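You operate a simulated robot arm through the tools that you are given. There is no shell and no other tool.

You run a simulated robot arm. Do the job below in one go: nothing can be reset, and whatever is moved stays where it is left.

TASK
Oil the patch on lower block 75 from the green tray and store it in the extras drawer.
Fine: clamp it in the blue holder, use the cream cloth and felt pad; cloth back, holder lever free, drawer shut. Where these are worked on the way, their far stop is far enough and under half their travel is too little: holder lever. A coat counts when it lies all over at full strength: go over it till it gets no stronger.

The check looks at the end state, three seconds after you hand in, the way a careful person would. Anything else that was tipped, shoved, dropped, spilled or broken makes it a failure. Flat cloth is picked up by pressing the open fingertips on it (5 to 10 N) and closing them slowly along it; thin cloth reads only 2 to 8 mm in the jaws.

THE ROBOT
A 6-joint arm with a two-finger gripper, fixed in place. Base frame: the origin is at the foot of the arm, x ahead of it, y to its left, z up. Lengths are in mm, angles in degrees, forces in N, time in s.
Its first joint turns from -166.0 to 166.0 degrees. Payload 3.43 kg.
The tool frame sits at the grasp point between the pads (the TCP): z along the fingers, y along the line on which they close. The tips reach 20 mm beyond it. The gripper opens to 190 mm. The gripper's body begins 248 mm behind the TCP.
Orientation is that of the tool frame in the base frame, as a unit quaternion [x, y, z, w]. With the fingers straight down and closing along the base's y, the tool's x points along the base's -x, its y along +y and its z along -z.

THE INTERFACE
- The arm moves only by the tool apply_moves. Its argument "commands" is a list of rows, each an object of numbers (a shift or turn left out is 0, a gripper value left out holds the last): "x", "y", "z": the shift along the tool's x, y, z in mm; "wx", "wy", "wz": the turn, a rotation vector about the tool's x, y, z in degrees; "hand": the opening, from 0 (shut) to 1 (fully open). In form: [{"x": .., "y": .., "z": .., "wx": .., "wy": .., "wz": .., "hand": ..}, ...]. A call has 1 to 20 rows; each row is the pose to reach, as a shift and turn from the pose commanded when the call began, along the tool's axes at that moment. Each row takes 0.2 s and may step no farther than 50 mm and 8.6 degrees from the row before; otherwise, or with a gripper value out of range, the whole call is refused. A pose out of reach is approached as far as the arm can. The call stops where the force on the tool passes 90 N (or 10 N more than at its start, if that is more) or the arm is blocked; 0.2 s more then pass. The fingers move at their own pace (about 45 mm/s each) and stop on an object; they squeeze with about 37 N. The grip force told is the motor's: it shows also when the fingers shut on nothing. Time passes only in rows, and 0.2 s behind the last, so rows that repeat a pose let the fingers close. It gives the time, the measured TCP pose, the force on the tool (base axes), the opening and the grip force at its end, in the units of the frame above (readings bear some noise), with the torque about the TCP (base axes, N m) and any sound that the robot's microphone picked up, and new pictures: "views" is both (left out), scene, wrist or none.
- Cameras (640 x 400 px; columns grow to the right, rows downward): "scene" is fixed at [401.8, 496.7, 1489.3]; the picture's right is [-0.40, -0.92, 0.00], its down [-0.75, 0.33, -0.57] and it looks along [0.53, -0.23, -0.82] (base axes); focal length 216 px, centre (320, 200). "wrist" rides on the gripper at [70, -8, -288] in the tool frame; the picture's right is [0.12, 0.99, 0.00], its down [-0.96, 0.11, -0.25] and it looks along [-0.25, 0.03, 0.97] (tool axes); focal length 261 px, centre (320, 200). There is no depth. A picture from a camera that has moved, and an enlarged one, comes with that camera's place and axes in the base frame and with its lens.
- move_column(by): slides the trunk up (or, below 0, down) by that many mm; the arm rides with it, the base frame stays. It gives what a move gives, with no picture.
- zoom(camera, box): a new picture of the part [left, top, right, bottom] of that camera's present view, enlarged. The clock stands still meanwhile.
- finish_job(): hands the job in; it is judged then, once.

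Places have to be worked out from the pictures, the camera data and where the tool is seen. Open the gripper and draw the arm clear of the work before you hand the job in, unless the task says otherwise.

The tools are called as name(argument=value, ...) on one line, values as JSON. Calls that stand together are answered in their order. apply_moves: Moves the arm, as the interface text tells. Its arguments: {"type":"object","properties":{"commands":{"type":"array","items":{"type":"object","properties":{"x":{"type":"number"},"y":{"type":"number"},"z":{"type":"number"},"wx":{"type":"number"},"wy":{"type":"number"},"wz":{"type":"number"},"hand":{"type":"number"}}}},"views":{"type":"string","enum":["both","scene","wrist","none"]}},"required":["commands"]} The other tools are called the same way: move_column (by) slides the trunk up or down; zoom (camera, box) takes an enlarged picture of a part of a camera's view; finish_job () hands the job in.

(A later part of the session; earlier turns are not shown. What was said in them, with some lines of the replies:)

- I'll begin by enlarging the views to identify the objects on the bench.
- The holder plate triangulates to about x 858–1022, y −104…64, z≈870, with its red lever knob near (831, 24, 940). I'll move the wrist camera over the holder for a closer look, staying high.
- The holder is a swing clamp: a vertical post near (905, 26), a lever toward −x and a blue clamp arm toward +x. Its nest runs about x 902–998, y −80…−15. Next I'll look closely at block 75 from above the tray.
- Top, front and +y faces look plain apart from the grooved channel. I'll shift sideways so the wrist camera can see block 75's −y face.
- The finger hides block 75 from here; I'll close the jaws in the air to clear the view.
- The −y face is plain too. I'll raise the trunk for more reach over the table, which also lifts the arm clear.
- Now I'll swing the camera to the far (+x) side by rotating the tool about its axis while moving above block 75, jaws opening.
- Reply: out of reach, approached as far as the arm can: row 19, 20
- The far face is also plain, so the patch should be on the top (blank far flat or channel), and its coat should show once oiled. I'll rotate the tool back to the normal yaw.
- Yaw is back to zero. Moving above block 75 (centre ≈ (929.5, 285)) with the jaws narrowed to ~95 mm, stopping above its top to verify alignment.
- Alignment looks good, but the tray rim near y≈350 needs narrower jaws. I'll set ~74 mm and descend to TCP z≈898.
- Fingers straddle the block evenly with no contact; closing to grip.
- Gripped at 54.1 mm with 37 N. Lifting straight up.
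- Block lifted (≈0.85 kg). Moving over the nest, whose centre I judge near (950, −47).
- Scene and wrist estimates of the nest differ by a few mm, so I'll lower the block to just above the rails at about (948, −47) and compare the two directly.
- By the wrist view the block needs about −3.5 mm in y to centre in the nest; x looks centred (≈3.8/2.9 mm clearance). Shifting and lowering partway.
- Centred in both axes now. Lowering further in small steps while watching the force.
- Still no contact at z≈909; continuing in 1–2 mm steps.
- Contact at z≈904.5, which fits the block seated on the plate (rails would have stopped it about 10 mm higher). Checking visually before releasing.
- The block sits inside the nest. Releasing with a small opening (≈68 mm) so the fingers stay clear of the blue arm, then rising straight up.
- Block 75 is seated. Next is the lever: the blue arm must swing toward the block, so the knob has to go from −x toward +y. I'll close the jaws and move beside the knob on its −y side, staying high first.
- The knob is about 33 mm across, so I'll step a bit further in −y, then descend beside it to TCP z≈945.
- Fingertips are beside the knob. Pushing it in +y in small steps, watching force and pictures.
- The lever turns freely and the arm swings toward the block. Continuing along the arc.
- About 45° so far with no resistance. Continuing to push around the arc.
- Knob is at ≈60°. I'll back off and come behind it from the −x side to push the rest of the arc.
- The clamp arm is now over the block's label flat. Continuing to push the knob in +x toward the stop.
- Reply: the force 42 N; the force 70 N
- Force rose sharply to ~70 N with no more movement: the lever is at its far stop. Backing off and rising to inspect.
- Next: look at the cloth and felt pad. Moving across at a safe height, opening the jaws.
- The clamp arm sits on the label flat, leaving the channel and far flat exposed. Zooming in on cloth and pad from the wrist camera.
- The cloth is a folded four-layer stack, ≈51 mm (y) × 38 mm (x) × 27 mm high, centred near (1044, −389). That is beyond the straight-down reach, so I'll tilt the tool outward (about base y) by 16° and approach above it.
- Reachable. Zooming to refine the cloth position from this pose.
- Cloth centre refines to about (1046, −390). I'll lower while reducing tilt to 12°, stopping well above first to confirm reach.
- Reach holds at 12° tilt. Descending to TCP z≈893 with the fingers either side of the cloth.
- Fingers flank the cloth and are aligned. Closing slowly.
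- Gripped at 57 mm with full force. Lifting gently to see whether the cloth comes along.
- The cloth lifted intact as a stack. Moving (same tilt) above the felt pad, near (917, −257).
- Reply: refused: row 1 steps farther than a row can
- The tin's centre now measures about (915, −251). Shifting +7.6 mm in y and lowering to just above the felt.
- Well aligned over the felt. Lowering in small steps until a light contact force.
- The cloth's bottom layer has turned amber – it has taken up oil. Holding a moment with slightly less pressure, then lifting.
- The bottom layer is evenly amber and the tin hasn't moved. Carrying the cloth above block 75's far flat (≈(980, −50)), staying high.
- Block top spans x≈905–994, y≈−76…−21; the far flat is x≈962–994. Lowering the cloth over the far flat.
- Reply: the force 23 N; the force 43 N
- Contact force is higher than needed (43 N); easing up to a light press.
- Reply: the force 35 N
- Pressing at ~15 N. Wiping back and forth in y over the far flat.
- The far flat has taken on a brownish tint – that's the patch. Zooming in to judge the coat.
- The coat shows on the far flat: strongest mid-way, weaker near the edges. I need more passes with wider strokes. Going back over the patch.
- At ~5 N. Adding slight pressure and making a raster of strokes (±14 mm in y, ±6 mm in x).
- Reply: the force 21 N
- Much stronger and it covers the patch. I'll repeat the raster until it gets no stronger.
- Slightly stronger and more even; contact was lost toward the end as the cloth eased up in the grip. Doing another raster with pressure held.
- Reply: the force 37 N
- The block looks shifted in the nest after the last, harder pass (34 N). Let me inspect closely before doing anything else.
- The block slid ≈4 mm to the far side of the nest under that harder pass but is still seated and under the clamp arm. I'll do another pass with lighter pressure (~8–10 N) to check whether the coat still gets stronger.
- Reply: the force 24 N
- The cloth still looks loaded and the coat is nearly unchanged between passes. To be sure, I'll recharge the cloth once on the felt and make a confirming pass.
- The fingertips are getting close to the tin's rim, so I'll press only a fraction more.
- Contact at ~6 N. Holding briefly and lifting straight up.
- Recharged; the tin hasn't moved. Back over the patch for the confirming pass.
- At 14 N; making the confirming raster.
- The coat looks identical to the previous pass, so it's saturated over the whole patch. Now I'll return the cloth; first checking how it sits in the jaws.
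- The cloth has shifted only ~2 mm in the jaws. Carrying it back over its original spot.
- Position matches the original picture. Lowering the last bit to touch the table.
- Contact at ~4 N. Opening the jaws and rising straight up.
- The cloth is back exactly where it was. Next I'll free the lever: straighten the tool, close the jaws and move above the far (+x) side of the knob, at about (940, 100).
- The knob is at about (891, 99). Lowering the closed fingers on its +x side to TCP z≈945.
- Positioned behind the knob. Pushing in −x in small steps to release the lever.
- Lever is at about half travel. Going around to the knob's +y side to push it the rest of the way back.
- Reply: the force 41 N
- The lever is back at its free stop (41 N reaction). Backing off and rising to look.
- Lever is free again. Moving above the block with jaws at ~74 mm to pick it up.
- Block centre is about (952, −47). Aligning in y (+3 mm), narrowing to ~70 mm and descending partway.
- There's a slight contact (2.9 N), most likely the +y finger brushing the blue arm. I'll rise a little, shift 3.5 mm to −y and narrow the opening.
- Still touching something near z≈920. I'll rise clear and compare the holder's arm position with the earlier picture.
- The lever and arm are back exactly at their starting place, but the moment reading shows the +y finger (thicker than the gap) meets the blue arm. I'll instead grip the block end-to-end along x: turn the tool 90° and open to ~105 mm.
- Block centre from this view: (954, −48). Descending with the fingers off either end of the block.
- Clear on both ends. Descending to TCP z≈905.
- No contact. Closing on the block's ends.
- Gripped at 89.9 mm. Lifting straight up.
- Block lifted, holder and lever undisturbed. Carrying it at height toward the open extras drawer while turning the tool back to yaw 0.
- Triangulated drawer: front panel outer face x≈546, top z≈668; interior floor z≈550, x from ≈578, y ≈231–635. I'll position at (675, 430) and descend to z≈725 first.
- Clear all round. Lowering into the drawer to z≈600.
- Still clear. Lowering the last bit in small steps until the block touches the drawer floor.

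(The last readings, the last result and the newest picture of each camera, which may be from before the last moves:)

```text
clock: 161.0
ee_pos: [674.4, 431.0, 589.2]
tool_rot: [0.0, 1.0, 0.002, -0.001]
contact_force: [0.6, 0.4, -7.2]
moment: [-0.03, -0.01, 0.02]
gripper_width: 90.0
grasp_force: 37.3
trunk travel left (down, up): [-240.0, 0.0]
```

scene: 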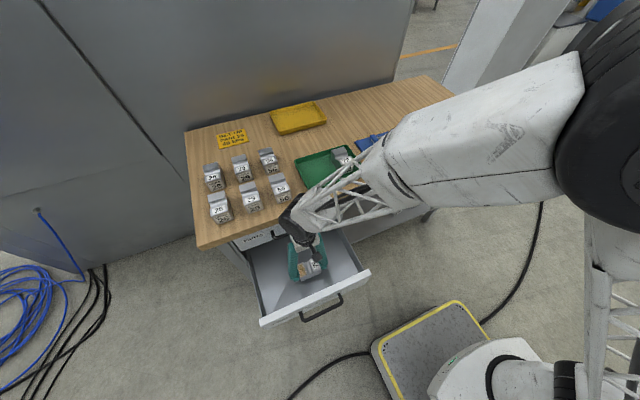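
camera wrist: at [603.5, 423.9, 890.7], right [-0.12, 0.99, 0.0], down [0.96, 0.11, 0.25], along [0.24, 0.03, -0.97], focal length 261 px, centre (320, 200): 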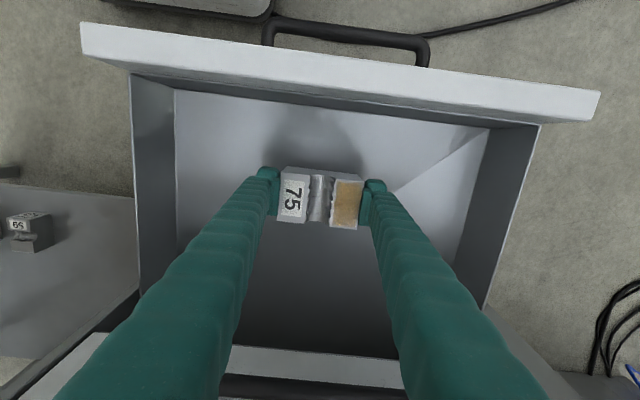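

apply_moves(commands=[{"z": 2, "hand": 0.38}, {"z": 2, "hand": 0.38}], views="none")

apply_moves(commands=[{"z": 2, "hand": 0.38}, {"z": 2, "hand": 0.38}], views="none")

apply_moves(commands=[{"z": 2, "hand": 0.38}, {"z": 2, "hand": 0.38}], views="wrist")

```text
clock: 161.6
ee_pos: [674.4, 431.6, 587.1]
tool_rot: [0.001, 1.0, 0.002, -0.002]
contact_force: [-0.6, -0.2, -6.0]
moment: [0.0, 0.05, -0.01]
gripper_width: 89.9
grasp_force: 37.1
trunk travel left (down, up): [-240.0, 0.0]
```

```text
clock: 162.2
ee_pos: [674.7, 431.7, 585.2]
tool_rot: [-0.001, 1.0, 0.002, -0.001]
contact_force: [0.4, 0.0, -7.7]
moment: [0.01, 0.02, -0.01]
gripper_width: 89.8
grasp_force: 36.6
trunk travel left (down, up): [-240.0, 0.0]
```

```text
clock: 162.8
ee_pos: [674.1, 431.8, 583.4]
tool_rot: [0.0, 1.0, 0.001, 0.0]
contact_force: [0.6, -0.8, -6.2]
moment: [-0.04, 0.0, 0.02]
gripper_width: 89.8
grasp_force: 36.9
trunk travel left (down, up): [-240.0, 0.0]
camera wrist: at [603.6, 423.1, 869.9], right [-0.12, 0.99, 0.0], down [0.96, 0.11, 0.25], along [0.24, 0.03, -0.97], focal length 261 px, centre (320, 200)
```

wrist: 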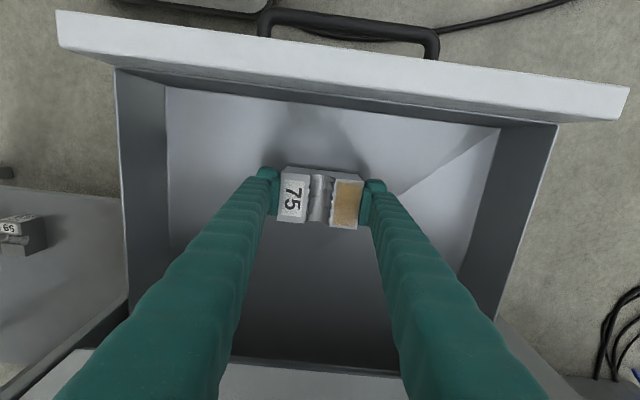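

No contact yet at z≈583; continuing down in 2 mm steps.

apply_moves(commands=[{"z": 2, "hand": 0.38}, {"z": 3, "hand": 0.38}, {"z": 3, "hand": 0.38}], views="none")

apply_moves(commands=[{"z": 2, "hand": 0.38}, {"z": 3, "hand": 0.38}, {"z": 3, "hand": 0.38}], views="none")

apply_moves(commands=[{"z": 2, "hand": 0.38}, {"z": 2, "hand": 0.38}], views="none")

zoom(camera="scene", box=[260, 220, 360, 310])

```text
clock: 163.6
ee_pos: [674.9, 429.5, 579.3]
tool_rot: [0.0, 1.0, 0.002, 0.0]
contact_force: [-0.9, -0.2, -6.6]
moment: [0.06, 0.02, 0.01]
gripper_width: 89.8
grasp_force: 36.7
trunk travel left (down, up): [-240.0, 0.0]
```

```text
clock: 164.4
ee_pos: [673.1, 430.2, 578.2]
tool_rot: [0.0, 1.0, 0.0, 0.001]
contact_force: [0.6, 0.3, -7.6]
moment: [0.01, -0.02, 0.03]
gripper_width: 89.8
grasp_force: 36.7
trunk travel left (down, up): [-240.0, 0.0]
```

```text
clock: 165.0
ee_pos: [674.6, 430.5, 574.2]
tool_rot: [0.0, 1.0, 0.001, -0.001]
contact_force: [0.0, 0.3, -7.6]
moment: [-0.01, 0.02, 0.0]
gripper_width: 89.8
grasp_force: 37.0
trunk travel left (down, up): [-240.0, 0.0]
```

```text
4.44 times, centred on (310, 265) of scene
camera zoom: at [401.8, 496.7, 1489.3], right [-0.4, -0.92, 0.0], down [-0.75, 0.33, -0.57], along [0.53, -0.23, -0.82], focal length 959 px, centre (364, -89)
```

zoom: 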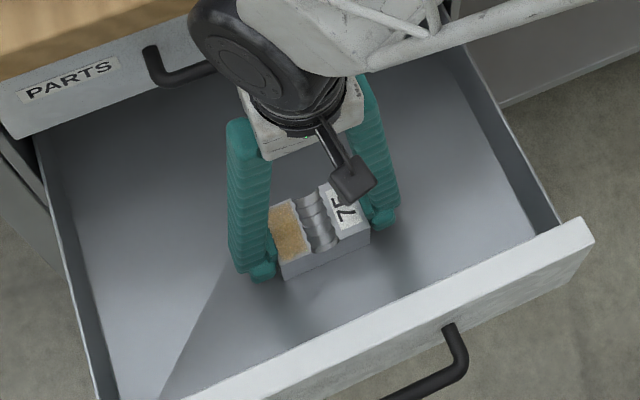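

apply_moves(commands=[{"z": 2, "hand": 0.38}, {"z": 3, "hand": 0.38}, {"z": 3, "hand": 0.38}], views="none")

apply_moves(commands=[{"z": 2, "hand": 0.38}, {"z": 3, "hand": 0.38}, {"z": 3, "hand": 0.38}], views="none")

apply_moves(commands=[{"z": 2, "hand": 0.38}, {"z": 2, "hand": 0.38}], views="none")

```text
clock: 165.8
ee_pos: [675.1, 431.0, 573.4]
tool_rot: [-0.001, 1.0, 0.001, 0.0]
contact_force: [-0.1, -1.0, 28.1]
moment: [-0.04, 0.48, 0.12]
gripper_width: 89.9
grasp_force: 36.9
trunk travel left (down, up): [-240.0, 0.0]
```

```text
clock: 166.6
ee_pos: [674.3, 430.4, 571.1]
tool_rot: [0.0, 1.0, 0.002, 0.0]
contact_force: [1.0, 1.0, 40.3]
moment: [0.02, 0.25, -0.84]
gripper_width: 90.6
grasp_force: 36.7
trunk travel left (down, up): [-240.0, 0.0]
```

```text
clock: 167.2
ee_pos: [672.9, 431.0, 569.0]
tool_rot: [0.0, 1.0, 0.002, 0.0]
contact_force: [-0.2, 3.9, 37.5]
moment: [0.08, 0.05, 0.62]
gripper_width: 91.3
grasp_force: 36.8
trunk travel left (down, up): [-240.0, 0.0]
```

Contact was at z≈573 and the fingers slid down the block a little. The block is on the floor; releasing now.

apply_moves(commands=[{"z": -1, "hand": 0.49}, {"z": -1, "hand": 0.51}, {"z": -1, "hand": 0.55}, {"z": -1, "hand": 0.56}, {"z": -1, "hand": 0.56}], views="both")

zoom(camera="wrist", box=[240, 130, 400, 260])

zoom(camera="scene", box=[260, 220, 360, 310])

```text
clock: 168.4
ee_pos: [674.5, 430.4, 567.6]
tool_rot: [0.001, 1.0, 0.002, -0.001]
contact_force: [0.6, -0.5, 0.9]
moment: [0.02, 0.02, 0.0]
gripper_width: 106.4
grasp_force: 0.1
trunk travel left (down, up): [-240.0, 0.0]
camera wrist: at [603.2, 423.0, 854.9], right [-0.12, 0.99, 0.0], down [0.96, 0.11, 0.25], along [0.24, 0.03, -0.97], focal length 261 px, centre (320, 200)
```

scene: 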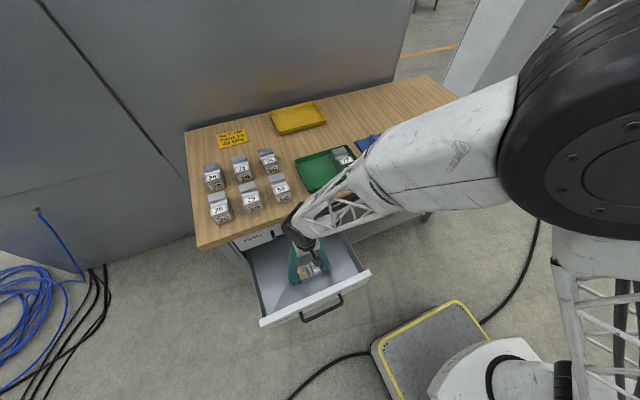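
wrist: 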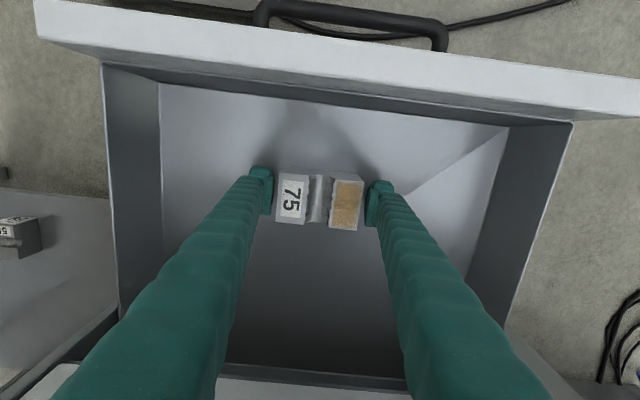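

```text
3.08 times, centred on (320, 195) of wrist
camera zoom: at [603.2, 423.0, 854.9], right [-0.12, 0.99, 0.0], down [0.96, 0.11, 0.25], along [0.24, 0.03, -0.97], focal length 802 px, centre (320, 215)
```

zoom: 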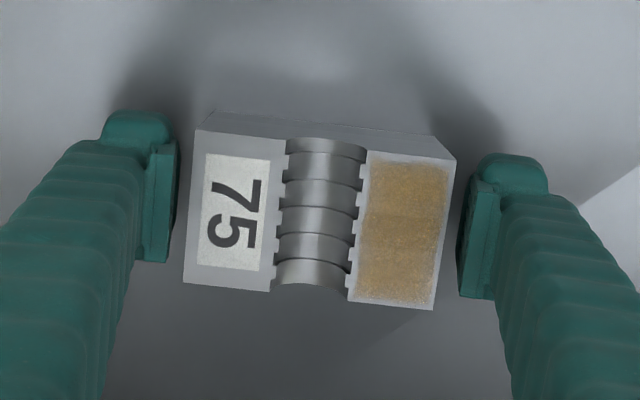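

```text
4.44 times, centred on (310, 265) of scene
camera zoom: at [401.8, 496.7, 1489.3], right [-0.4, -0.92, 0.0], down [-0.75, 0.33, -0.57], along [0.53, -0.23, -0.82], focal length 959 px, centre (364, -89)
```

zoom: 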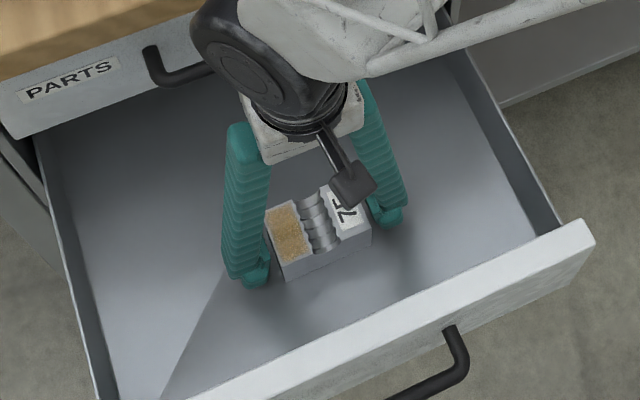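

Block 75 is standing upright in the drawer with the coat intact and the fingers free. Rising straight up.

apply_moves(commands=[{"z": -30, "hand": 0.56}, {"z": -75, "hand": 0.56}, {"z": -123, "hand": 0.56}, {"z": -171, "hand": 0.56}, {"z": -219, "hand": 0.56}, {"z": -267, "hand": 0.56}, {"z": -315, "hand": 0.56}, {"z": -363, "hand": 0.56}, {"z": -400, "hand": 0.56}], views="both")

zoom(camera="wrist", box=[230, 40, 450, 260])

zoom(camera="scene", box=[215, 180, 385, 330])

```text
clock: 170.4
ee_pos: [676.6, 429.0, 970.1]
tool_rot: [0.0, 1.0, 0.002, -0.001]
contact_force: [0.1, -0.6, 0.8]
moment: [-0.05, 0.05, 0.0]
gripper_width: 106.4
grasp_force: 0.0
trunk travel left (down, up): [-240.0, 0.0]
camera wrist: at [605.8, 420.4, 1256.0], right [-0.12, 0.99, 0.0], down [0.96, 0.11, 0.25], along [0.24, 0.03, -0.97], focal length 261 px, centre (320, 200)
```

scene: 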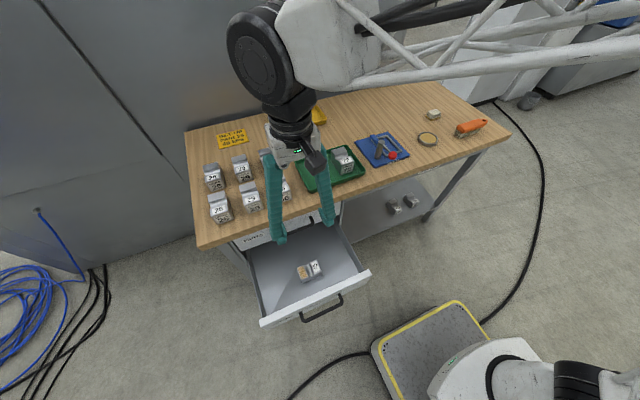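
wrist: 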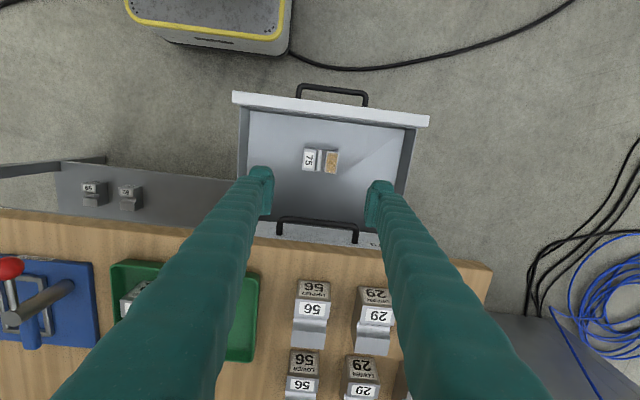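

```text
1.82 times, centred on (340, 150) of wrist
camera zoom: at [605.8, 420.4, 1256.0], right [-0.12, 0.99, 0.0], down [0.96, 0.11, 0.25], along [0.24, 0.03, -0.97], focal length 474 px, centre (284, 291)
```

zoom: 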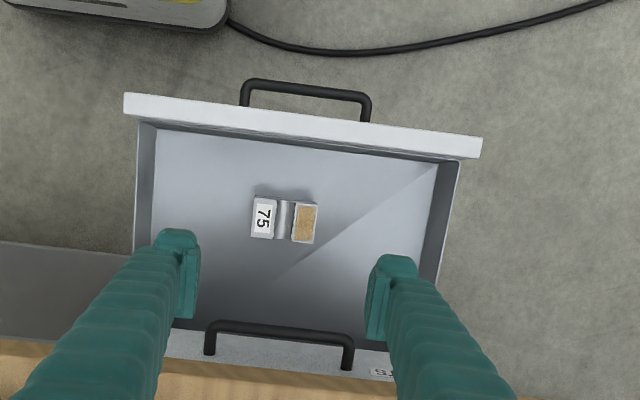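

```text
2.67 times, centred on (300, 255) of scene
camera zoom: at [401.8, 496.7, 1489.3], right [-0.4, -0.92, 0.0], down [-0.75, 0.33, -0.57], along [0.53, -0.23, -0.82], focal length 575 px, centre (373, 53)
```

zoom: 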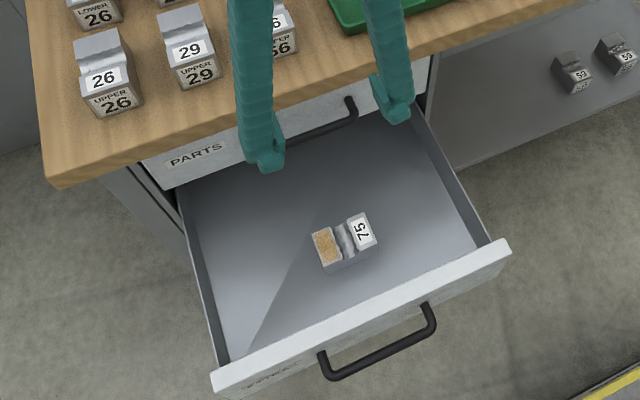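

Block is safely in the drawer. Now to shut it: the handle bar is at about x≈501, z≈591, centred y≈434. I'll close the jaws and move out in front of the drawer, still high.

apply_moves(commands=[{"x": 47, "y": 1, "hand": 0.4}, {"x": 94, "y": 2, "hand": 0.2}, {"x": 141, "y": 3, "hand": 0}, {"x": 188, "y": 4, "hand": 0}, {"x": 236, "y": 5, "hand": 0}, {"x": 236, "y": 5, "hand": 0}, {"x": 236, "y": 5, "hand": 0}], views="both")

```text
clock: 172.0
ee_pos: [441.3, 434.3, 971.5]
tool_rot: [0.0, 1.0, 0.002, -0.001]
contact_force: [0.2, -0.6, -0.1]
moment: [0.04, -0.01, -0.01]
gripper_width: 0.1
grasp_force: 29.8
trunk travel left (down, up): [-240.0, 0.0]
camera wrist: at [369.6, 426.7, 1258.5], right [-0.12, 0.99, 0.0], down [0.96, 0.11, 0.25], along [0.24, 0.03, -0.97], focal length 261 px, centre (320, 200)
```

scene: 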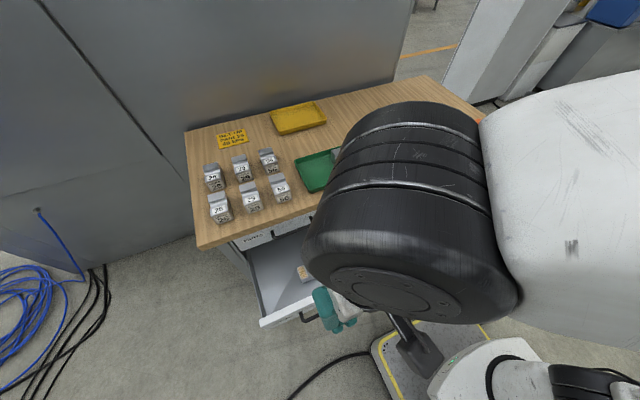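
wrist: 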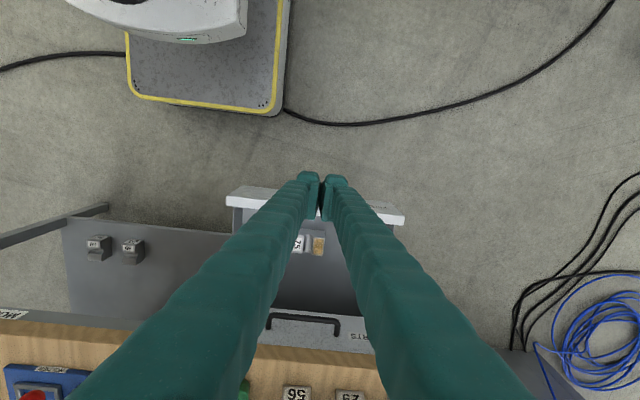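

In position. Descending in front of the drawer to TCP z≈600.

apply_moves(commands=[{"z": 46, "hand": 0}, {"z": 92, "hand": 0}, {"z": 138, "hand": 0}, {"z": 184, "hand": 0}, {"z": 230, "hand": 0}, {"z": 276, "hand": 0}, {"z": 322, "hand": 0}, {"z": 370, "hand": 0}, {"z": 370, "hand": 0}], views="both")

zoom(camera="wrist", box=[150, 80, 500, 320])

```text
clock: 174.0
ee_pos: [437.3, 434.6, 597.0]
tool_rot: [0.0, 1.0, 0.002, -0.001]
contact_force: [1.0, 0.8, 0.2]
moment: [0.0, 0.0, -0.01]
gripper_width: 0.1
grasp_force: 34.5
trunk travel left (down, up): [-240.0, 0.0]
camera wrist: at [366.7, 427.2, 884.2], right [-0.12, 0.99, 0.0], down [0.96, 0.11, 0.25], along [0.24, 0.03, -0.97], focal length 261 px, centre (320, 200)
```

scene: 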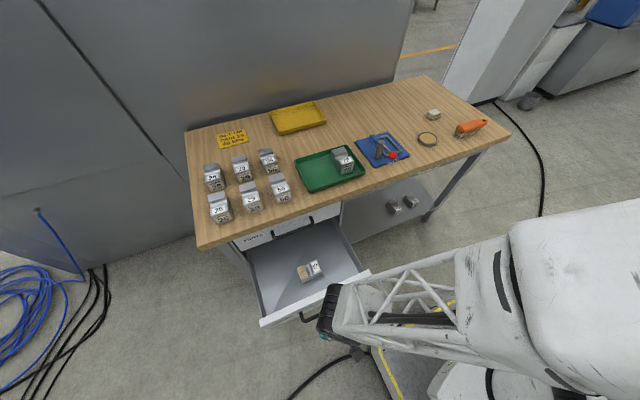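
wrist: 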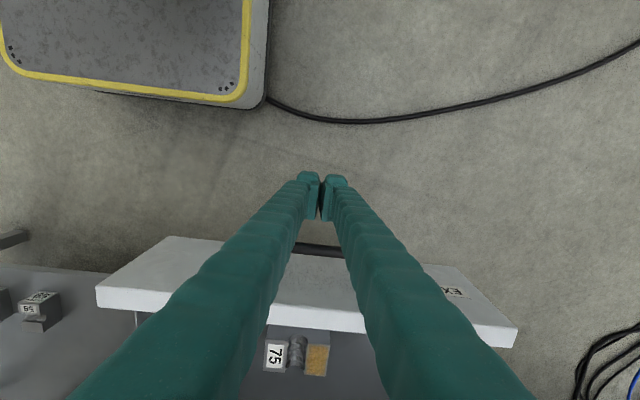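

```text
1.67 times, centred on (325, 200) of wrist
camera zoom: at [366.7, 427.2, 884.2], right [-0.12, 0.99, 0.0], down [0.96, 0.11, 0.25], along [0.24, 0.03, -0.97], focal length 434 px, centre (312, 200)
```

zoom: 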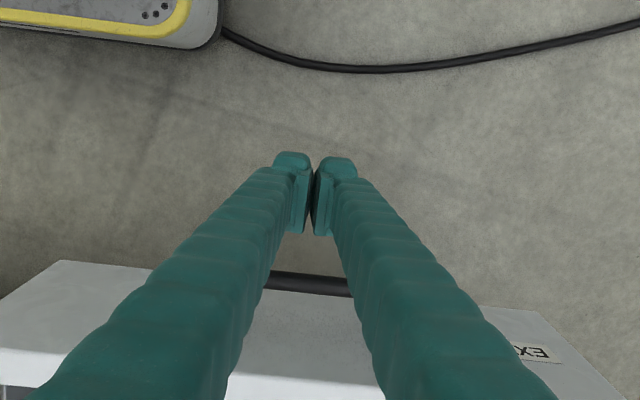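

The bar is level with the fingertips, ≈35 mm ahead. Advancing to contact.

apply_moves(commands=[{"x": -12, "hand": 0}, {"x": -24, "hand": 0}, {"x": -32, "hand": 0}, {"x": -40, "hand": 0}, {"x": -48, "hand": 0}], views="wrist")

zoom(camera="wrist", box=[150, 80, 500, 320])

```text
clock: 175.2
ee_pos: [486.7, 436.8, 599.3]
tool_rot: [0.0, 1.0, 0.001, 0.0]
contact_force: [-0.4, 0.3, -0.8]
moment: [0.06, -0.03, 0.01]
gripper_width: 0.4
grasp_force: 34.4
trunk travel left (down, up): [-240.0, 0.0]
camera wrist: at [415.6, 427.7, 886.0], right [-0.12, 0.99, 0.0], down [0.96, 0.11, 0.25], along [0.25, 0.03, -0.97], focal length 261 px, centre (320, 200)
```

wrist: 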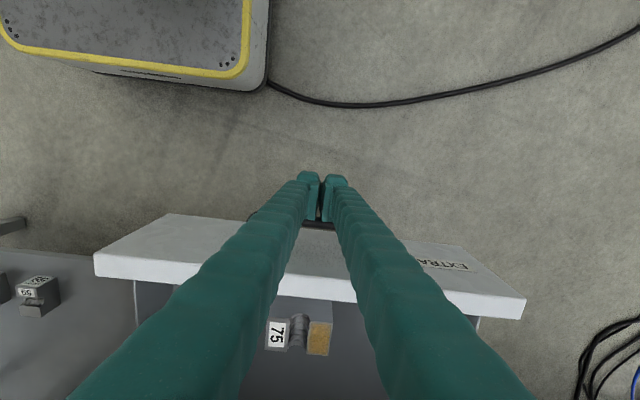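

```text
1.67 times, centred on (325, 200) of wrist
camera zoom: at [415.6, 427.7, 886.0], right [-0.12, 0.99, 0.0], down [0.96, 0.11, 0.25], along [0.25, 0.03, -0.97], focal length 434 px, centre (312, 200)
```

zoom: 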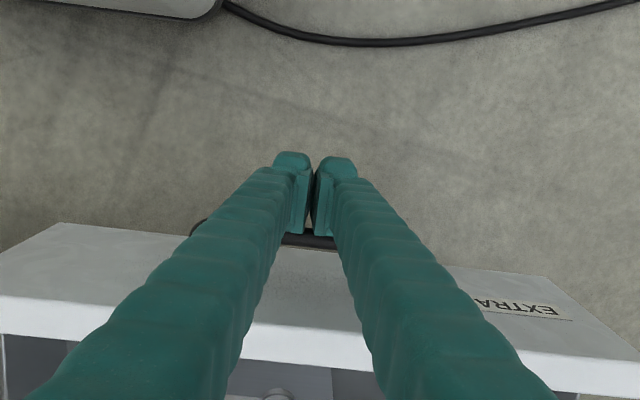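

apply_moves(commands=[{"x": -8, "hand": 0}, {"x": -16, "hand": 0}, {"x": -24, "hand": 0}], views="both")

```text
clock: 176.0
ee_pos: [510.6, 436.5, 599.1]
tool_rot: [0.0, 1.0, 0.002, 0.001]
contact_force: [-0.4, 0.3, 0.7]
moment: [-0.04, 0.01, -0.01]
gripper_width: 0.2
grasp_force: 33.9
trunk travel left (down, up): [-240.0, 0.0]
camera wrist: at [439.6, 428.1, 885.6], right [-0.12, 0.99, 0.0], down [0.96, 0.11, 0.25], along [0.25, 0.03, -0.97], focal length 261 px, centre (320, 200)
```

scene: 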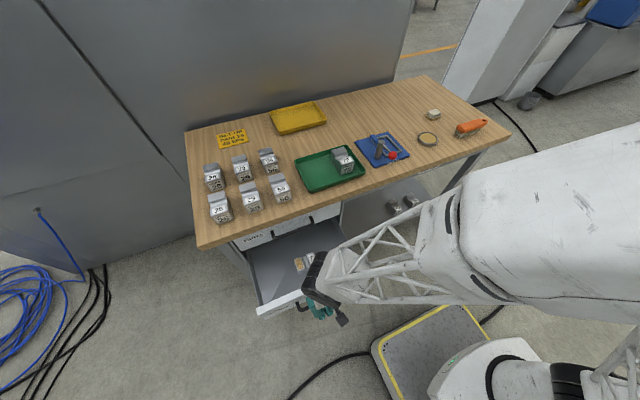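
wrist: 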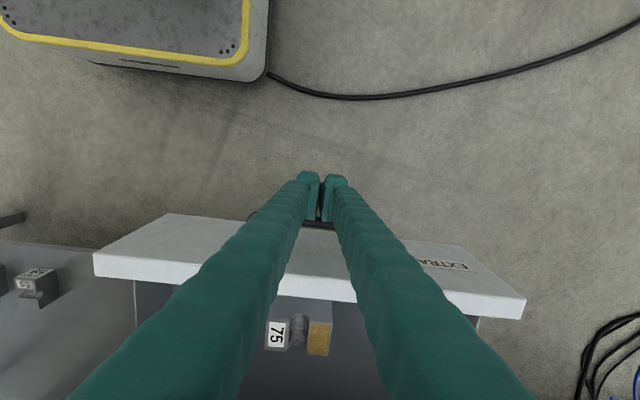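

The drawer slides along with the fingers and the block stays put inside it. Continuing the push steadily.

apply_moves(commands=[{"x": -16, "hand": 0}, {"x": -32, "hand": 0}, {"x": -48, "hand": 0}, {"x": -64, "hand": 0}, {"x": -80, "hand": 0}, {"x": -96, "hand": 0}, {"x": -112, "hand": 0}, {"x": -128, "hand": 0}], views="both")

zoom(camera="scene", box=[220, 180, 380, 330])

```text
clock: 177.8
ee_pos: [639.9, 436.3, 597.2]
tool_rot: [0.0, 1.0, 0.002, 0.0]
contact_force: [0.1, 0.2, -0.8]
moment: [-0.03, -0.04, 0.01]
gripper_width: 0.1
grasp_force: 34.0
trunk travel left (down, up): [-240.0, 0.0]
camera wrist: at [567.9, 428.5, 885.3], right [-0.12, 0.99, 0.0], down [0.96, 0.11, 0.25], along [0.25, 0.03, -0.97], focal length 261 px, centre (320, 200)
```

scene: 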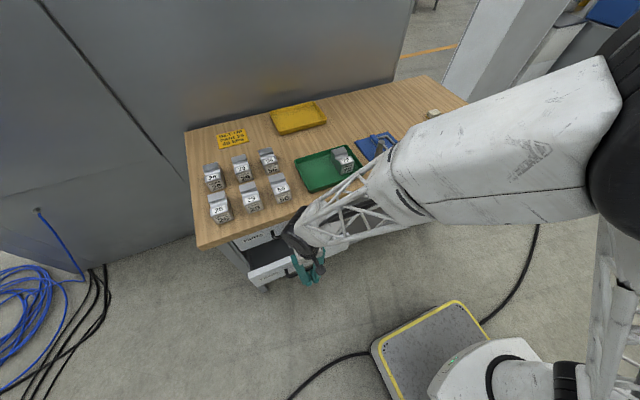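
wrist: 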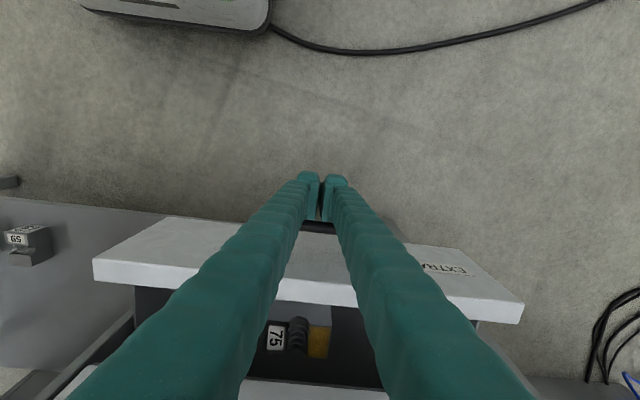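

```text
2.67 times, centred on (300, 255) of scene
camera zoom: at [401.8, 496.7, 1489.3], right [-0.4, -0.92, 0.0], down [-0.75, 0.33, -0.57], along [0.53, -0.23, -0.82], focal length 575 px, centre (373, 53)
```

zoom: 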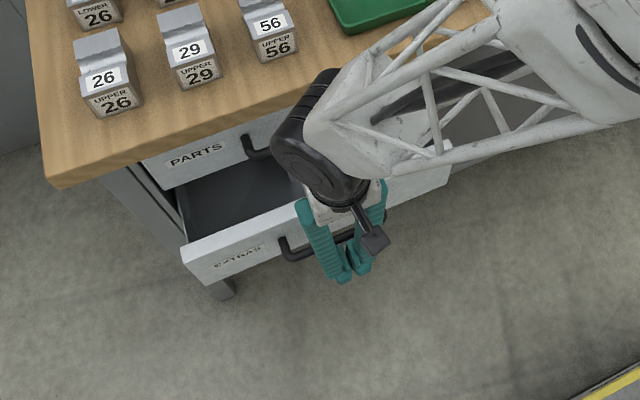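

About 100 mm left. For the last stretch I'll tilt the tool 10° so its upper part leans away from the table edge and the upper handle, and keep pushing.

apply_moves(commands=[{"x": -5, "wy": -4, "hand": 0}, {"x": -10, "wy": -8, "hand": 0}, {"x": -18, "wy": -10, "hand": 0}, {"x": -30, "wy": -10, "hand": 0}, {"x": -42, "wy": -10, "hand": 0}, {"x": -54, "wy": -10, "hand": 0}, {"x": -66, "wy": -10, "hand": 0}, {"x": -76, "wy": -10, "hand": 0}], views="both")

zoom(camera="scene", box=[220, 180, 380, 330])

```text
clock: 179.6
ee_pos: [714.0, 435.7, 599.7]
tool_rot: [0.0, 0.996, 0.002, 0.087]
contact_force: [0.1, 0.0, 0.8]
moment: [-0.02, -0.03, 0.0]
gripper_width: 0.0
grasp_force: 33.7
trunk travel left (down, up): [-240.0, 0.0]
camera wrist: at [594.5, 427.9, 869.3], right [-0.12, 0.99, -0.02], down [0.9, 0.11, 0.41], along [0.41, 0.03, -0.91], focal length 261 px, centre (320, 200)
```

scene: 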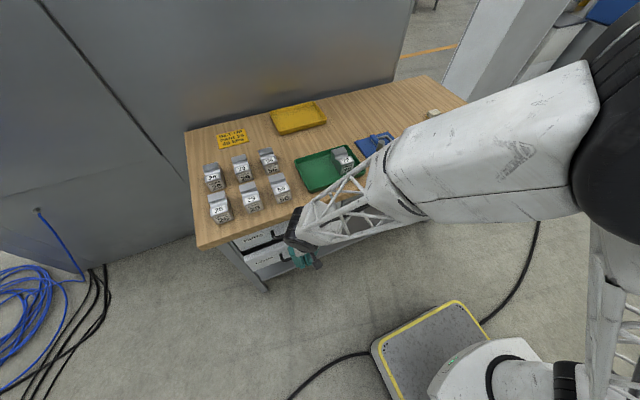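
wrist: 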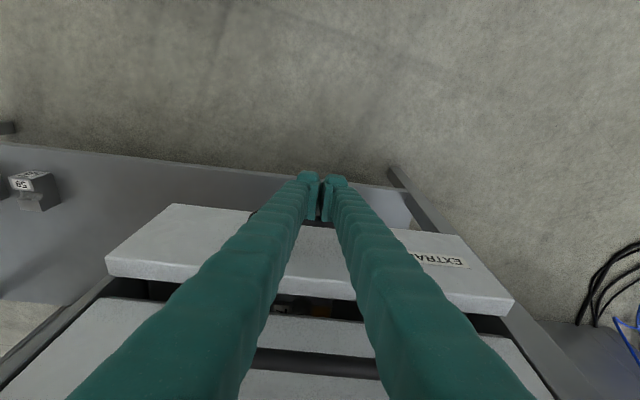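

```text
2.67 times, centred on (300, 255) of scene
camera zoom: at [401.8, 496.7, 1489.3], right [-0.4, -0.92, 0.0], down [-0.75, 0.33, -0.57], along [0.53, -0.23, -0.82], focal length 575 px, centre (373, 53)
```

zoom: 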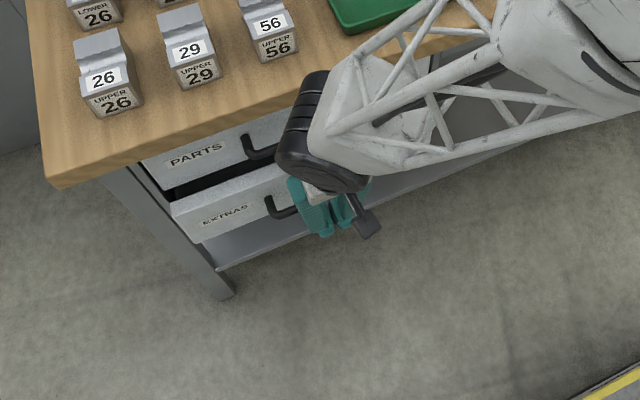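

≈35 mm remaining. Continuing in smaller steps, watching the force.

apply_moves(commands=[{"x": -7.9, "z": 1.4, "hand": 0}, {"x": -15.8, "z": 2.8, "hand": 0}, {"x": -21.7, "z": 3.8, "hand": 0}], views="none")

zoom(camera="scene", box=[235, 215, 345, 300])

zoom(camera="wrist", box=[80, 170, 560, 400])

```text
clock: 180.4
ee_pos: [736.8, 436.9, 598.0]
tool_rot: [0.0, 0.996, 0.0, 0.087]
contact_force: [-0.2, 0.8, 0.4]
moment: [0.03, -0.01, -0.01]
gripper_width: 0.3
grasp_force: 34.3
trunk travel left (down, up): [-240.0, 0.0]
```

```text
4.71 times, centred on (290, 258) of scene
camera zoom: at [401.8, 496.7, 1489.3], right [-0.4, -0.92, 0.0], down [-0.75, 0.33, -0.57], along [0.53, -0.23, -0.82], focal length 1015 px, centre (461, -71)
```

zoom: 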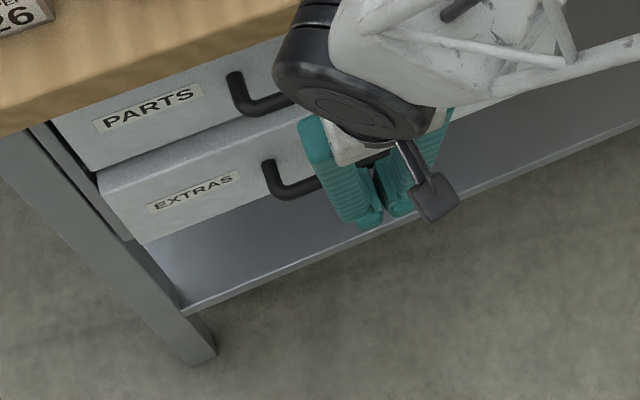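

```text
1.33 times, centred on (320, 285) of wrist
camera zoom: at [617.6, 427.8, 869.3], right [-0.12, 0.99, -0.02], down [0.9, 0.11, 0.41], along [0.41, 0.03, -0.91], focal length 348 px, centre (320, 87)
```

zoom: 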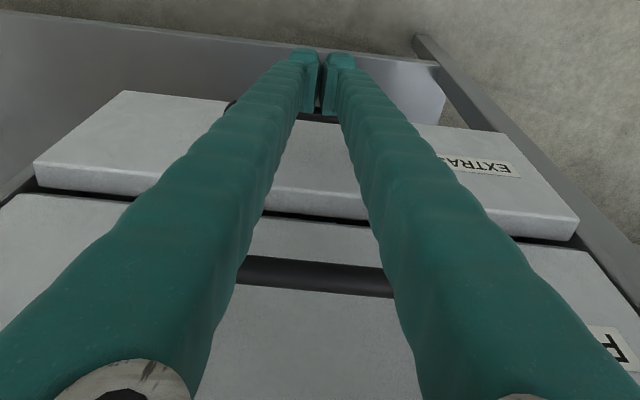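

apply_moves(commands=[{"x": -4.9, "z": 0.9, "hand": 0}, {"x": -9.8, "z": 1.7, "hand": 0}], views="none")

apply_moves(commands=[{"x": -3.9, "z": 0.7, "hand": 0}, {"x": -7.9, "z": 1.4, "hand": 0}], views="none")

zoom(camera="scene", box=[235, 215, 345, 300])

zoom(camera="wrist", box=[80, 170, 560, 400])

```text
clock: 181.0
ee_pos: [747.4, 437.3, 598.9]
tool_rot: [0.001, 0.996, 0.001, 0.087]
contact_force: [-0.6, 0.2, -0.2]
moment: [0.01, -0.04, 0.02]
gripper_width: 0.0
grasp_force: 33.8
trunk travel left (down, up): [-240.0, 0.0]
```

```text
clock: 181.6
ee_pos: [753.3, 435.5, 597.9]
tool_rot: [0.0, 0.996, 0.002, 0.086]
contact_force: [-7.4, -0.2, 2.1]
moment: [-0.02, 0.01, 0.09]
gripper_width: 0.1
grasp_force: 34.2
trunk travel left (down, up): [-240.0, 0.0]
```

```text
4.71 times, centred on (290, 258) of scene
camera zoom: at [401.8, 496.7, 1489.3], right [-0.4, -0.92, 0.0], down [-0.75, 0.33, -0.57], along [0.53, -0.23, -0.82], focal length 1015 px, centre (461, -71)
```

zoom: 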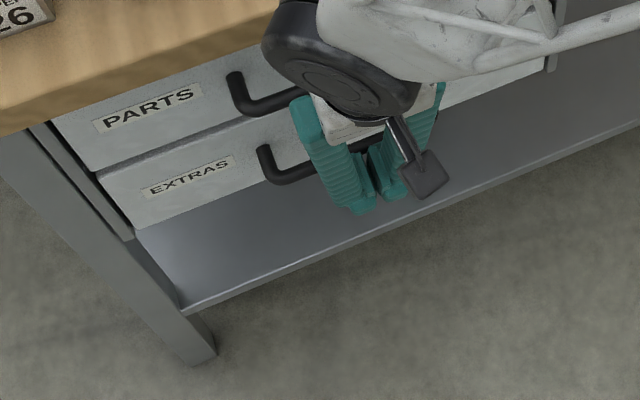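

```text
1.33 times, centred on (320, 285) of wrist
camera zoom: at [634.1, 428.2, 868.3], right [-0.12, 0.99, -0.02], down [0.91, 0.12, 0.41], along [0.41, 0.03, -0.91], focal length 348 px, centre (320, 87)
```

zoom: 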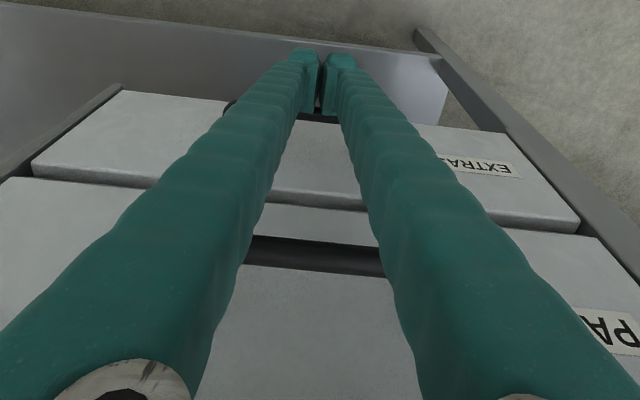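

The fronts look flush and the force is starting to rise (7 N). Nudging to the stop.

apply_moves(commands=[{"x": -2, "z": 0.3, "hand": 0}, {"x": -2, "z": 0.3, "hand": 0}], views="none")

apply_moves(commands=[{"x": -1, "z": 0.2, "hand": 0}, {"x": -1, "z": 0.2, "hand": 0}], views="both")

zoom(camera="scene", box=[225, 215, 345, 290])

```text
clock: 182.2
ee_pos: [754.1, 436.3, 595.8]
tool_rot: [-0.001, 0.996, 0.0, 0.085]
contact_force: [-42.1, 2.9, 4.1]
moment: [0.04, 0.0, 0.22]
gripper_width: 6.0
grasp_force: 34.3
trunk travel left (down, up): [-240.0, 0.0]
```

```text
clock: 182.8
ee_pos: [753.5, 436.6, 597.2]
tool_rot: [-0.002, 0.996, 0.0, 0.086]
contact_force: [-73.8, 8.0, 3.0]
moment: [0.12, 0.12, 0.5]
gripper_width: 6.2
grasp_force: 34.6
trunk travel left (down, up): [-240.0, 0.0]
camera wrist: at [635.2, 428.7, 867.9], right [-0.12, 0.99, -0.02], down [0.91, 0.12, 0.41], along [0.41, 0.03, -0.91], focal length 261 px, centre (320, 200)
```

scene: 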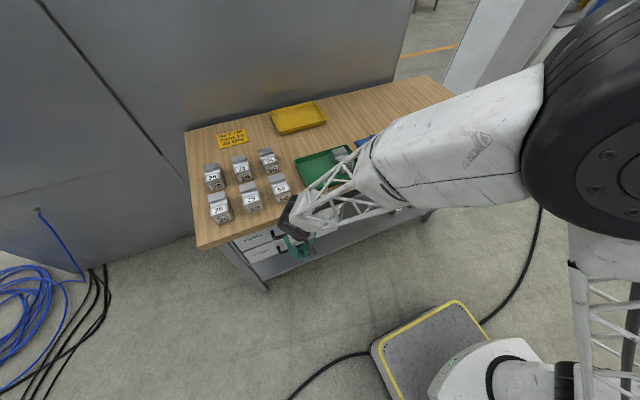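
wrist: 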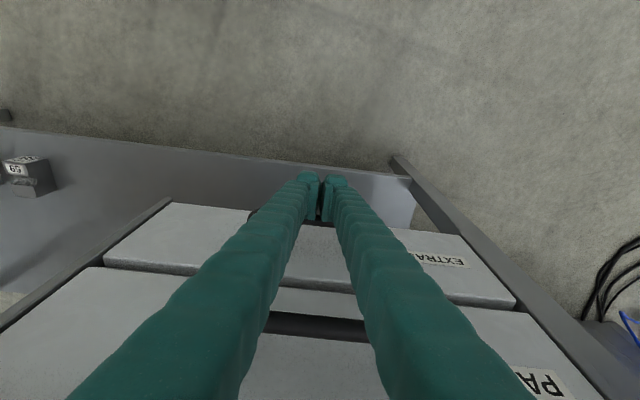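

```text
5.33 times, centred on (285, 252) of scene
camera zoom: at [401.8, 496.7, 1489.3], right [-0.4, -0.92, 0.0], down [-0.75, 0.33, -0.57], along [0.53, -0.23, -0.82], focal length 1151 px, centre (507, -80)
```

zoom: 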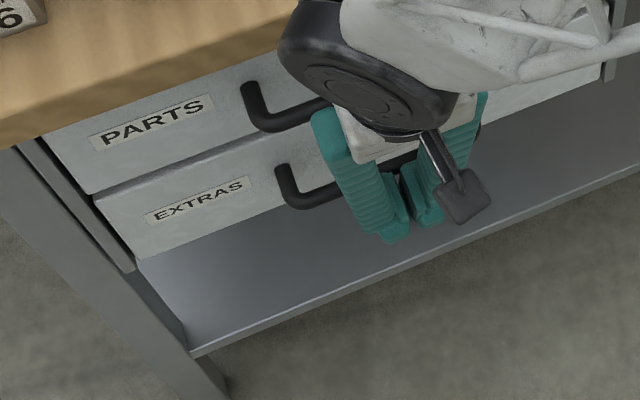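

At the stop (74 N): the drawer is shut. Backing straight off in −x, then rising.

apply_moves(commands=[{"x": 5, "z": -0.9, "hand": 0}, {"x": 20, "z": -3.5, "hand": 0}, {"x": 50, "z": -8.8, "hand": 0}, {"x": 90, "z": -16, "hand": 0}, {"x": 135, "z": -24, "hand": 0}, {"x": 180, "z": -32, "hand": 0}], views="both")

zoom(camera="scene", box=[225, 200, 365, 290])

```text
clock: 184.2
ee_pos: [574.4, 435.4, 596.3]
tool_rot: [0.0, 0.996, 0.002, 0.086]
contact_force: [0.2, 0.5, -0.9]
moment: [0.03, 0.07, 0.0]
gripper_width: 0.1
grasp_force: 34.1
trunk travel left (down, up): [-240.0, 0.0]
camera wrist: at [454.6, 426.8, 867.1], right [-0.12, 0.99, -0.02], down [0.91, 0.11, 0.41], along [0.41, 0.03, -0.91], focal length 261 px, centre (320, 200)
```

scene: 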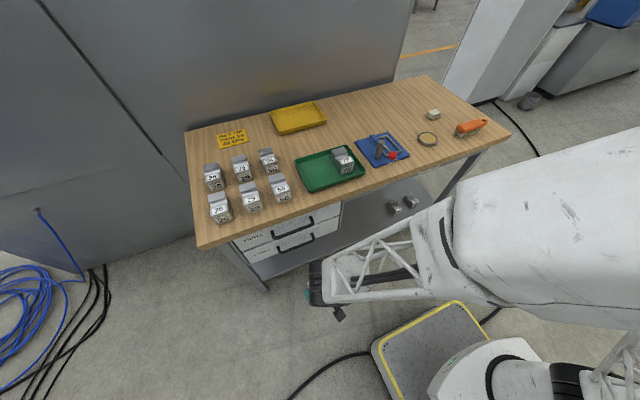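
wrist: 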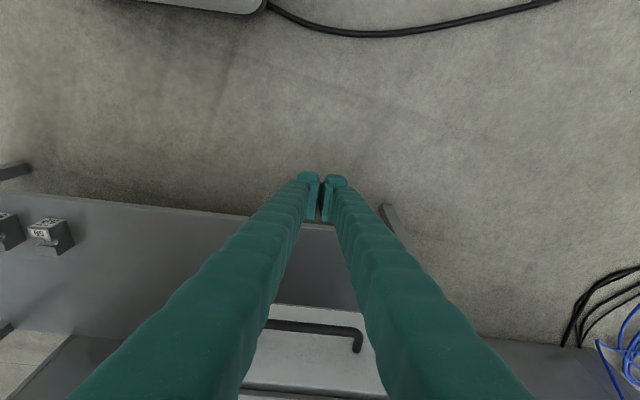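

```text
4.44 times, centred on (295, 245) of scene
camera zoom: at [401.8, 496.7, 1489.3], right [-0.4, -0.92, 0.0], down [-0.75, 0.33, -0.57], along [0.53, -0.23, -0.82], focal length 959 px, centre (431, 0)
```

zoom: 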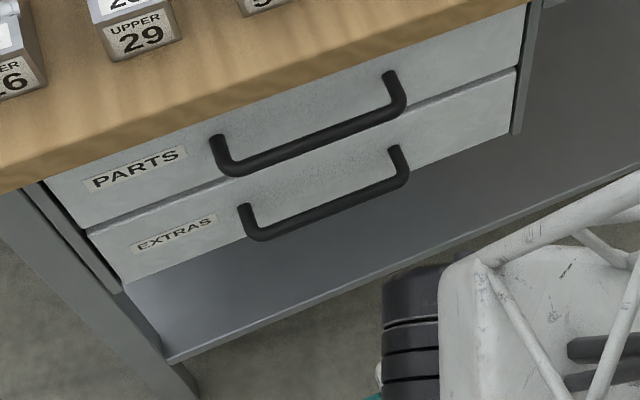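

The drawer is fully shut, flush with the upper one. Raising the arm clear and opening the gripper.

apply_moves(commands=[{"x": -7, "z": -40, "hand": 0}, {"x": -15, "z": -88, "hand": 0}, {"x": -23, "z": -136, "hand": 0.2}, {"x": -32, "z": -184, "wy": 2, "hand": 0.4}, {"x": -40, "z": -232, "wy": 4, "hand": 0.6}, {"x": -49, "z": -280, "wy": 6, "hand": 0.8}, {"x": -57, "z": -328, "wy": 8, "hand": 1}, {"x": -66, "z": -376, "wy": 10, "hand": 1}, {"x": -74, "z": -424, "wy": 10, "hand": 1}, {"x": -83, "z": -472, "wy": 10, "hand": 1}, {"x": -92, "z": -520, "wy": 10, "hand": 1}], views="both")

```text
clock: 186.6
ee_pos: [575.6, 434.3, 1127.2]
tool_rot: [0.0, 1.0, 0.001, -0.001]
contact_force: [0.3, -0.3, 0.3]
moment: [-0.02, 0.06, -0.02]
gripper_width: 173.0
grasp_force: 0.0
trunk travel left (down, up): [-240.0, 0.0]
camera wrist: at [505.0, 427.7, 1413.5], right [-0.12, 0.99, 0.0], down [0.96, 0.12, 0.25], along [0.24, 0.03, -0.97], focal length 261 px, centre (320, 200)
```

scene: 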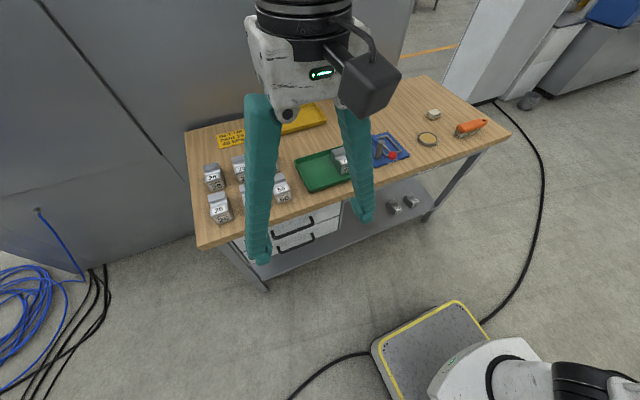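
wrist: 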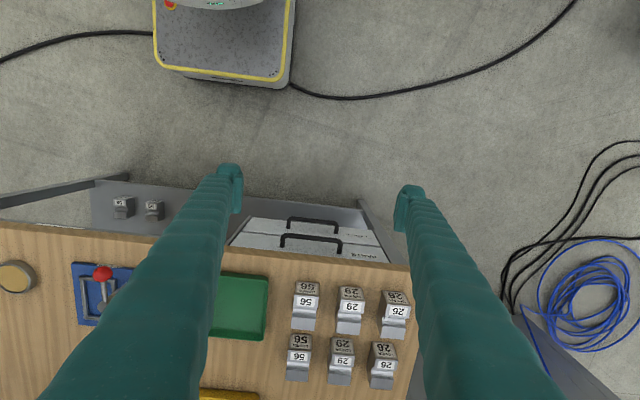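

Moving back toward the starting pose for a final overview of the whole bench.

apply_moves(commands=[{"x": -17, "y": -33, "z": -14, "hand": 1}, {"x": -35, "y": -67, "z": -28, "hand": 1}, {"x": -52, "y": -100, "z": -42, "hand": 1}, {"x": -70, "y": -133, "z": -56, "hand": 1}, {"x": -87, "y": -166, "z": -70, "hand": 1}, {"x": -105, "y": -200, "z": -84, "hand": 1}, {"x": -122, "y": -233, "z": -98, "hand": 1}, {"x": -138, "y": -266, "z": -110, "hand": 1}, {"x": -138, "y": -266, "z": -110, "hand": 1}], views="both")

zoom(camera="scene", box=[180, 90, 380, 215])

zoom(camera="scene", box=[340, 90, 520, 202])

zoom(camera="scene", box=[220, 200, 360, 300])

```text
clock: 188.6
ee_pos: [712.5, 166.9, 1233.9]
tool_rot: [0.0, 1.0, 0.002, 0.0]
contact_force: [-0.2, -0.1, -0.2]
moment: [0.01, -0.02, 0.0]
gripper_width: 190.0
grasp_force: 0.0
trunk travel left (down, up): [-240.0, 0.0]
camera wrist: at [641.7, 158.5, 1521.4], right [-0.12, 0.99, 0.0], down [0.96, 0.11, 0.25], along [0.24, 0.03, -0.97], focal length 261 px, centre (320, 200)
```

scene: 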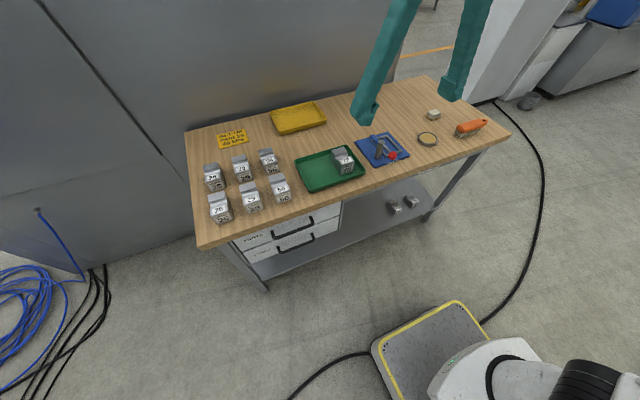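
wrist: 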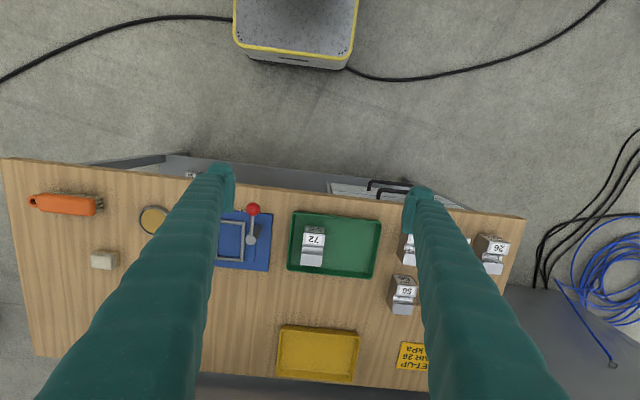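

```text
3.20 times, centred on (280, 152) of scene
camera zoom: at [401.8, 496.7, 1489.3], right [-0.4, -0.92, 0.0], down [-0.75, 0.33, -0.57], along [0.53, -0.23, -0.82], focal length 690 px, centre (448, 352)
```

zoom: 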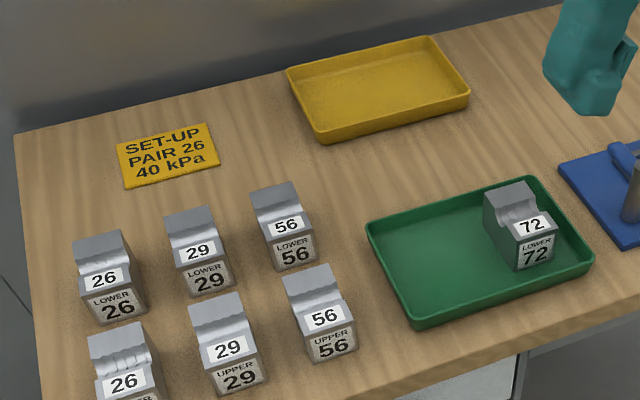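

```text
3.56 times, centred on (430, 146) of scene
camera zoom: at [401.8, 496.7, 1489.3], right [-0.4, -0.92, 0.0], down [-0.75, 0.33, -0.57], along [0.53, -0.23, -0.82], focal length 767 px, centre (-71, 392)
```

zoom: 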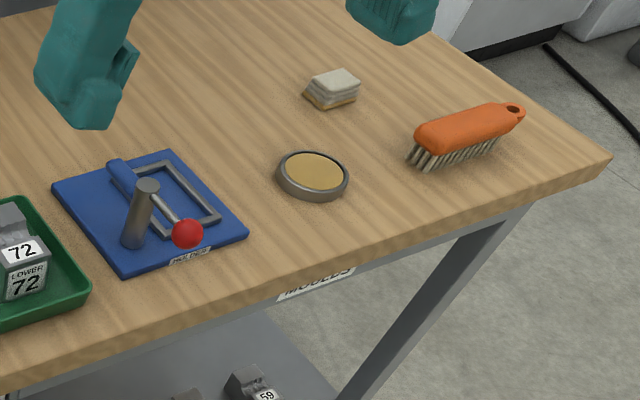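

```text
4.00 times, centred on (290, 250) of scene
camera zoom: at [401.8, 496.7, 1489.3], right [-0.4, -0.92, 0.0], down [-0.75, 0.33, -0.57], along [0.53, -0.23, -0.82], focal length 863 px, centre (440, 0)
```

zoom: 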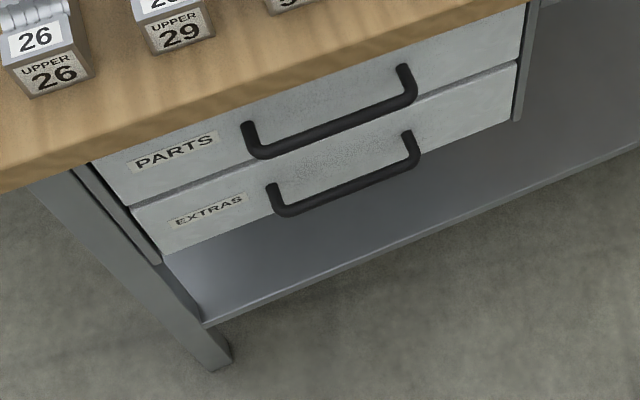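

Final state: drawer shut with block 75 inside, cloth back in place, lever free, everything else unmoved, and the gripper open and clear. Handing in.

finish_job()

```text
The job is handed in.
```

I oiled the patch on lower block 75 and put the block in the extras drawer, and I've handed the job in. I don't have the check's result.

- **Block:** it stands upright on the floor of the extras drawer. It left the tray once, went through the blue holder, and then into the drawer.
- **Coat:** the patch turned out to be the blank flat at the far end of the block's top. I made a short first wipe and then five full passes, re-wetting the cloth on the felt pad before the last pass. The last two passes looked the same, so I took the coat as full strength all over.
- **Cloth and felt pad:** the cloth is back within about a millimetre of where it was. Its bottom layer is now stained with oil. The pad's tin did not move.
- **Holder:** I swung the lever to its far stop to clamp the block, then brought it back to its starting stop. It is free.
- **Drawer:** pushed shut to its stop, flush with the parts drawer above.
- **Rest of the bench:** nothing else looked moved or knocked in the final pictures. The gripper is open and clear of the work. I left the trunk raised by 65 mm.

Three contacts went beyond plan:

- **Block slip:** on one harder wiping pass (34 N), the block slid about 4 mm inside the holder while staying seated and clamped.
- **Clamp arm:** while lining up to pick the block out of the holder, a finger pressed lightly on the blue arm (under 10 N). I then gripped the block end to end instead.
- **Drawer floor:** I pushed the block down onto the drawer floor with about 40 N before letting go.
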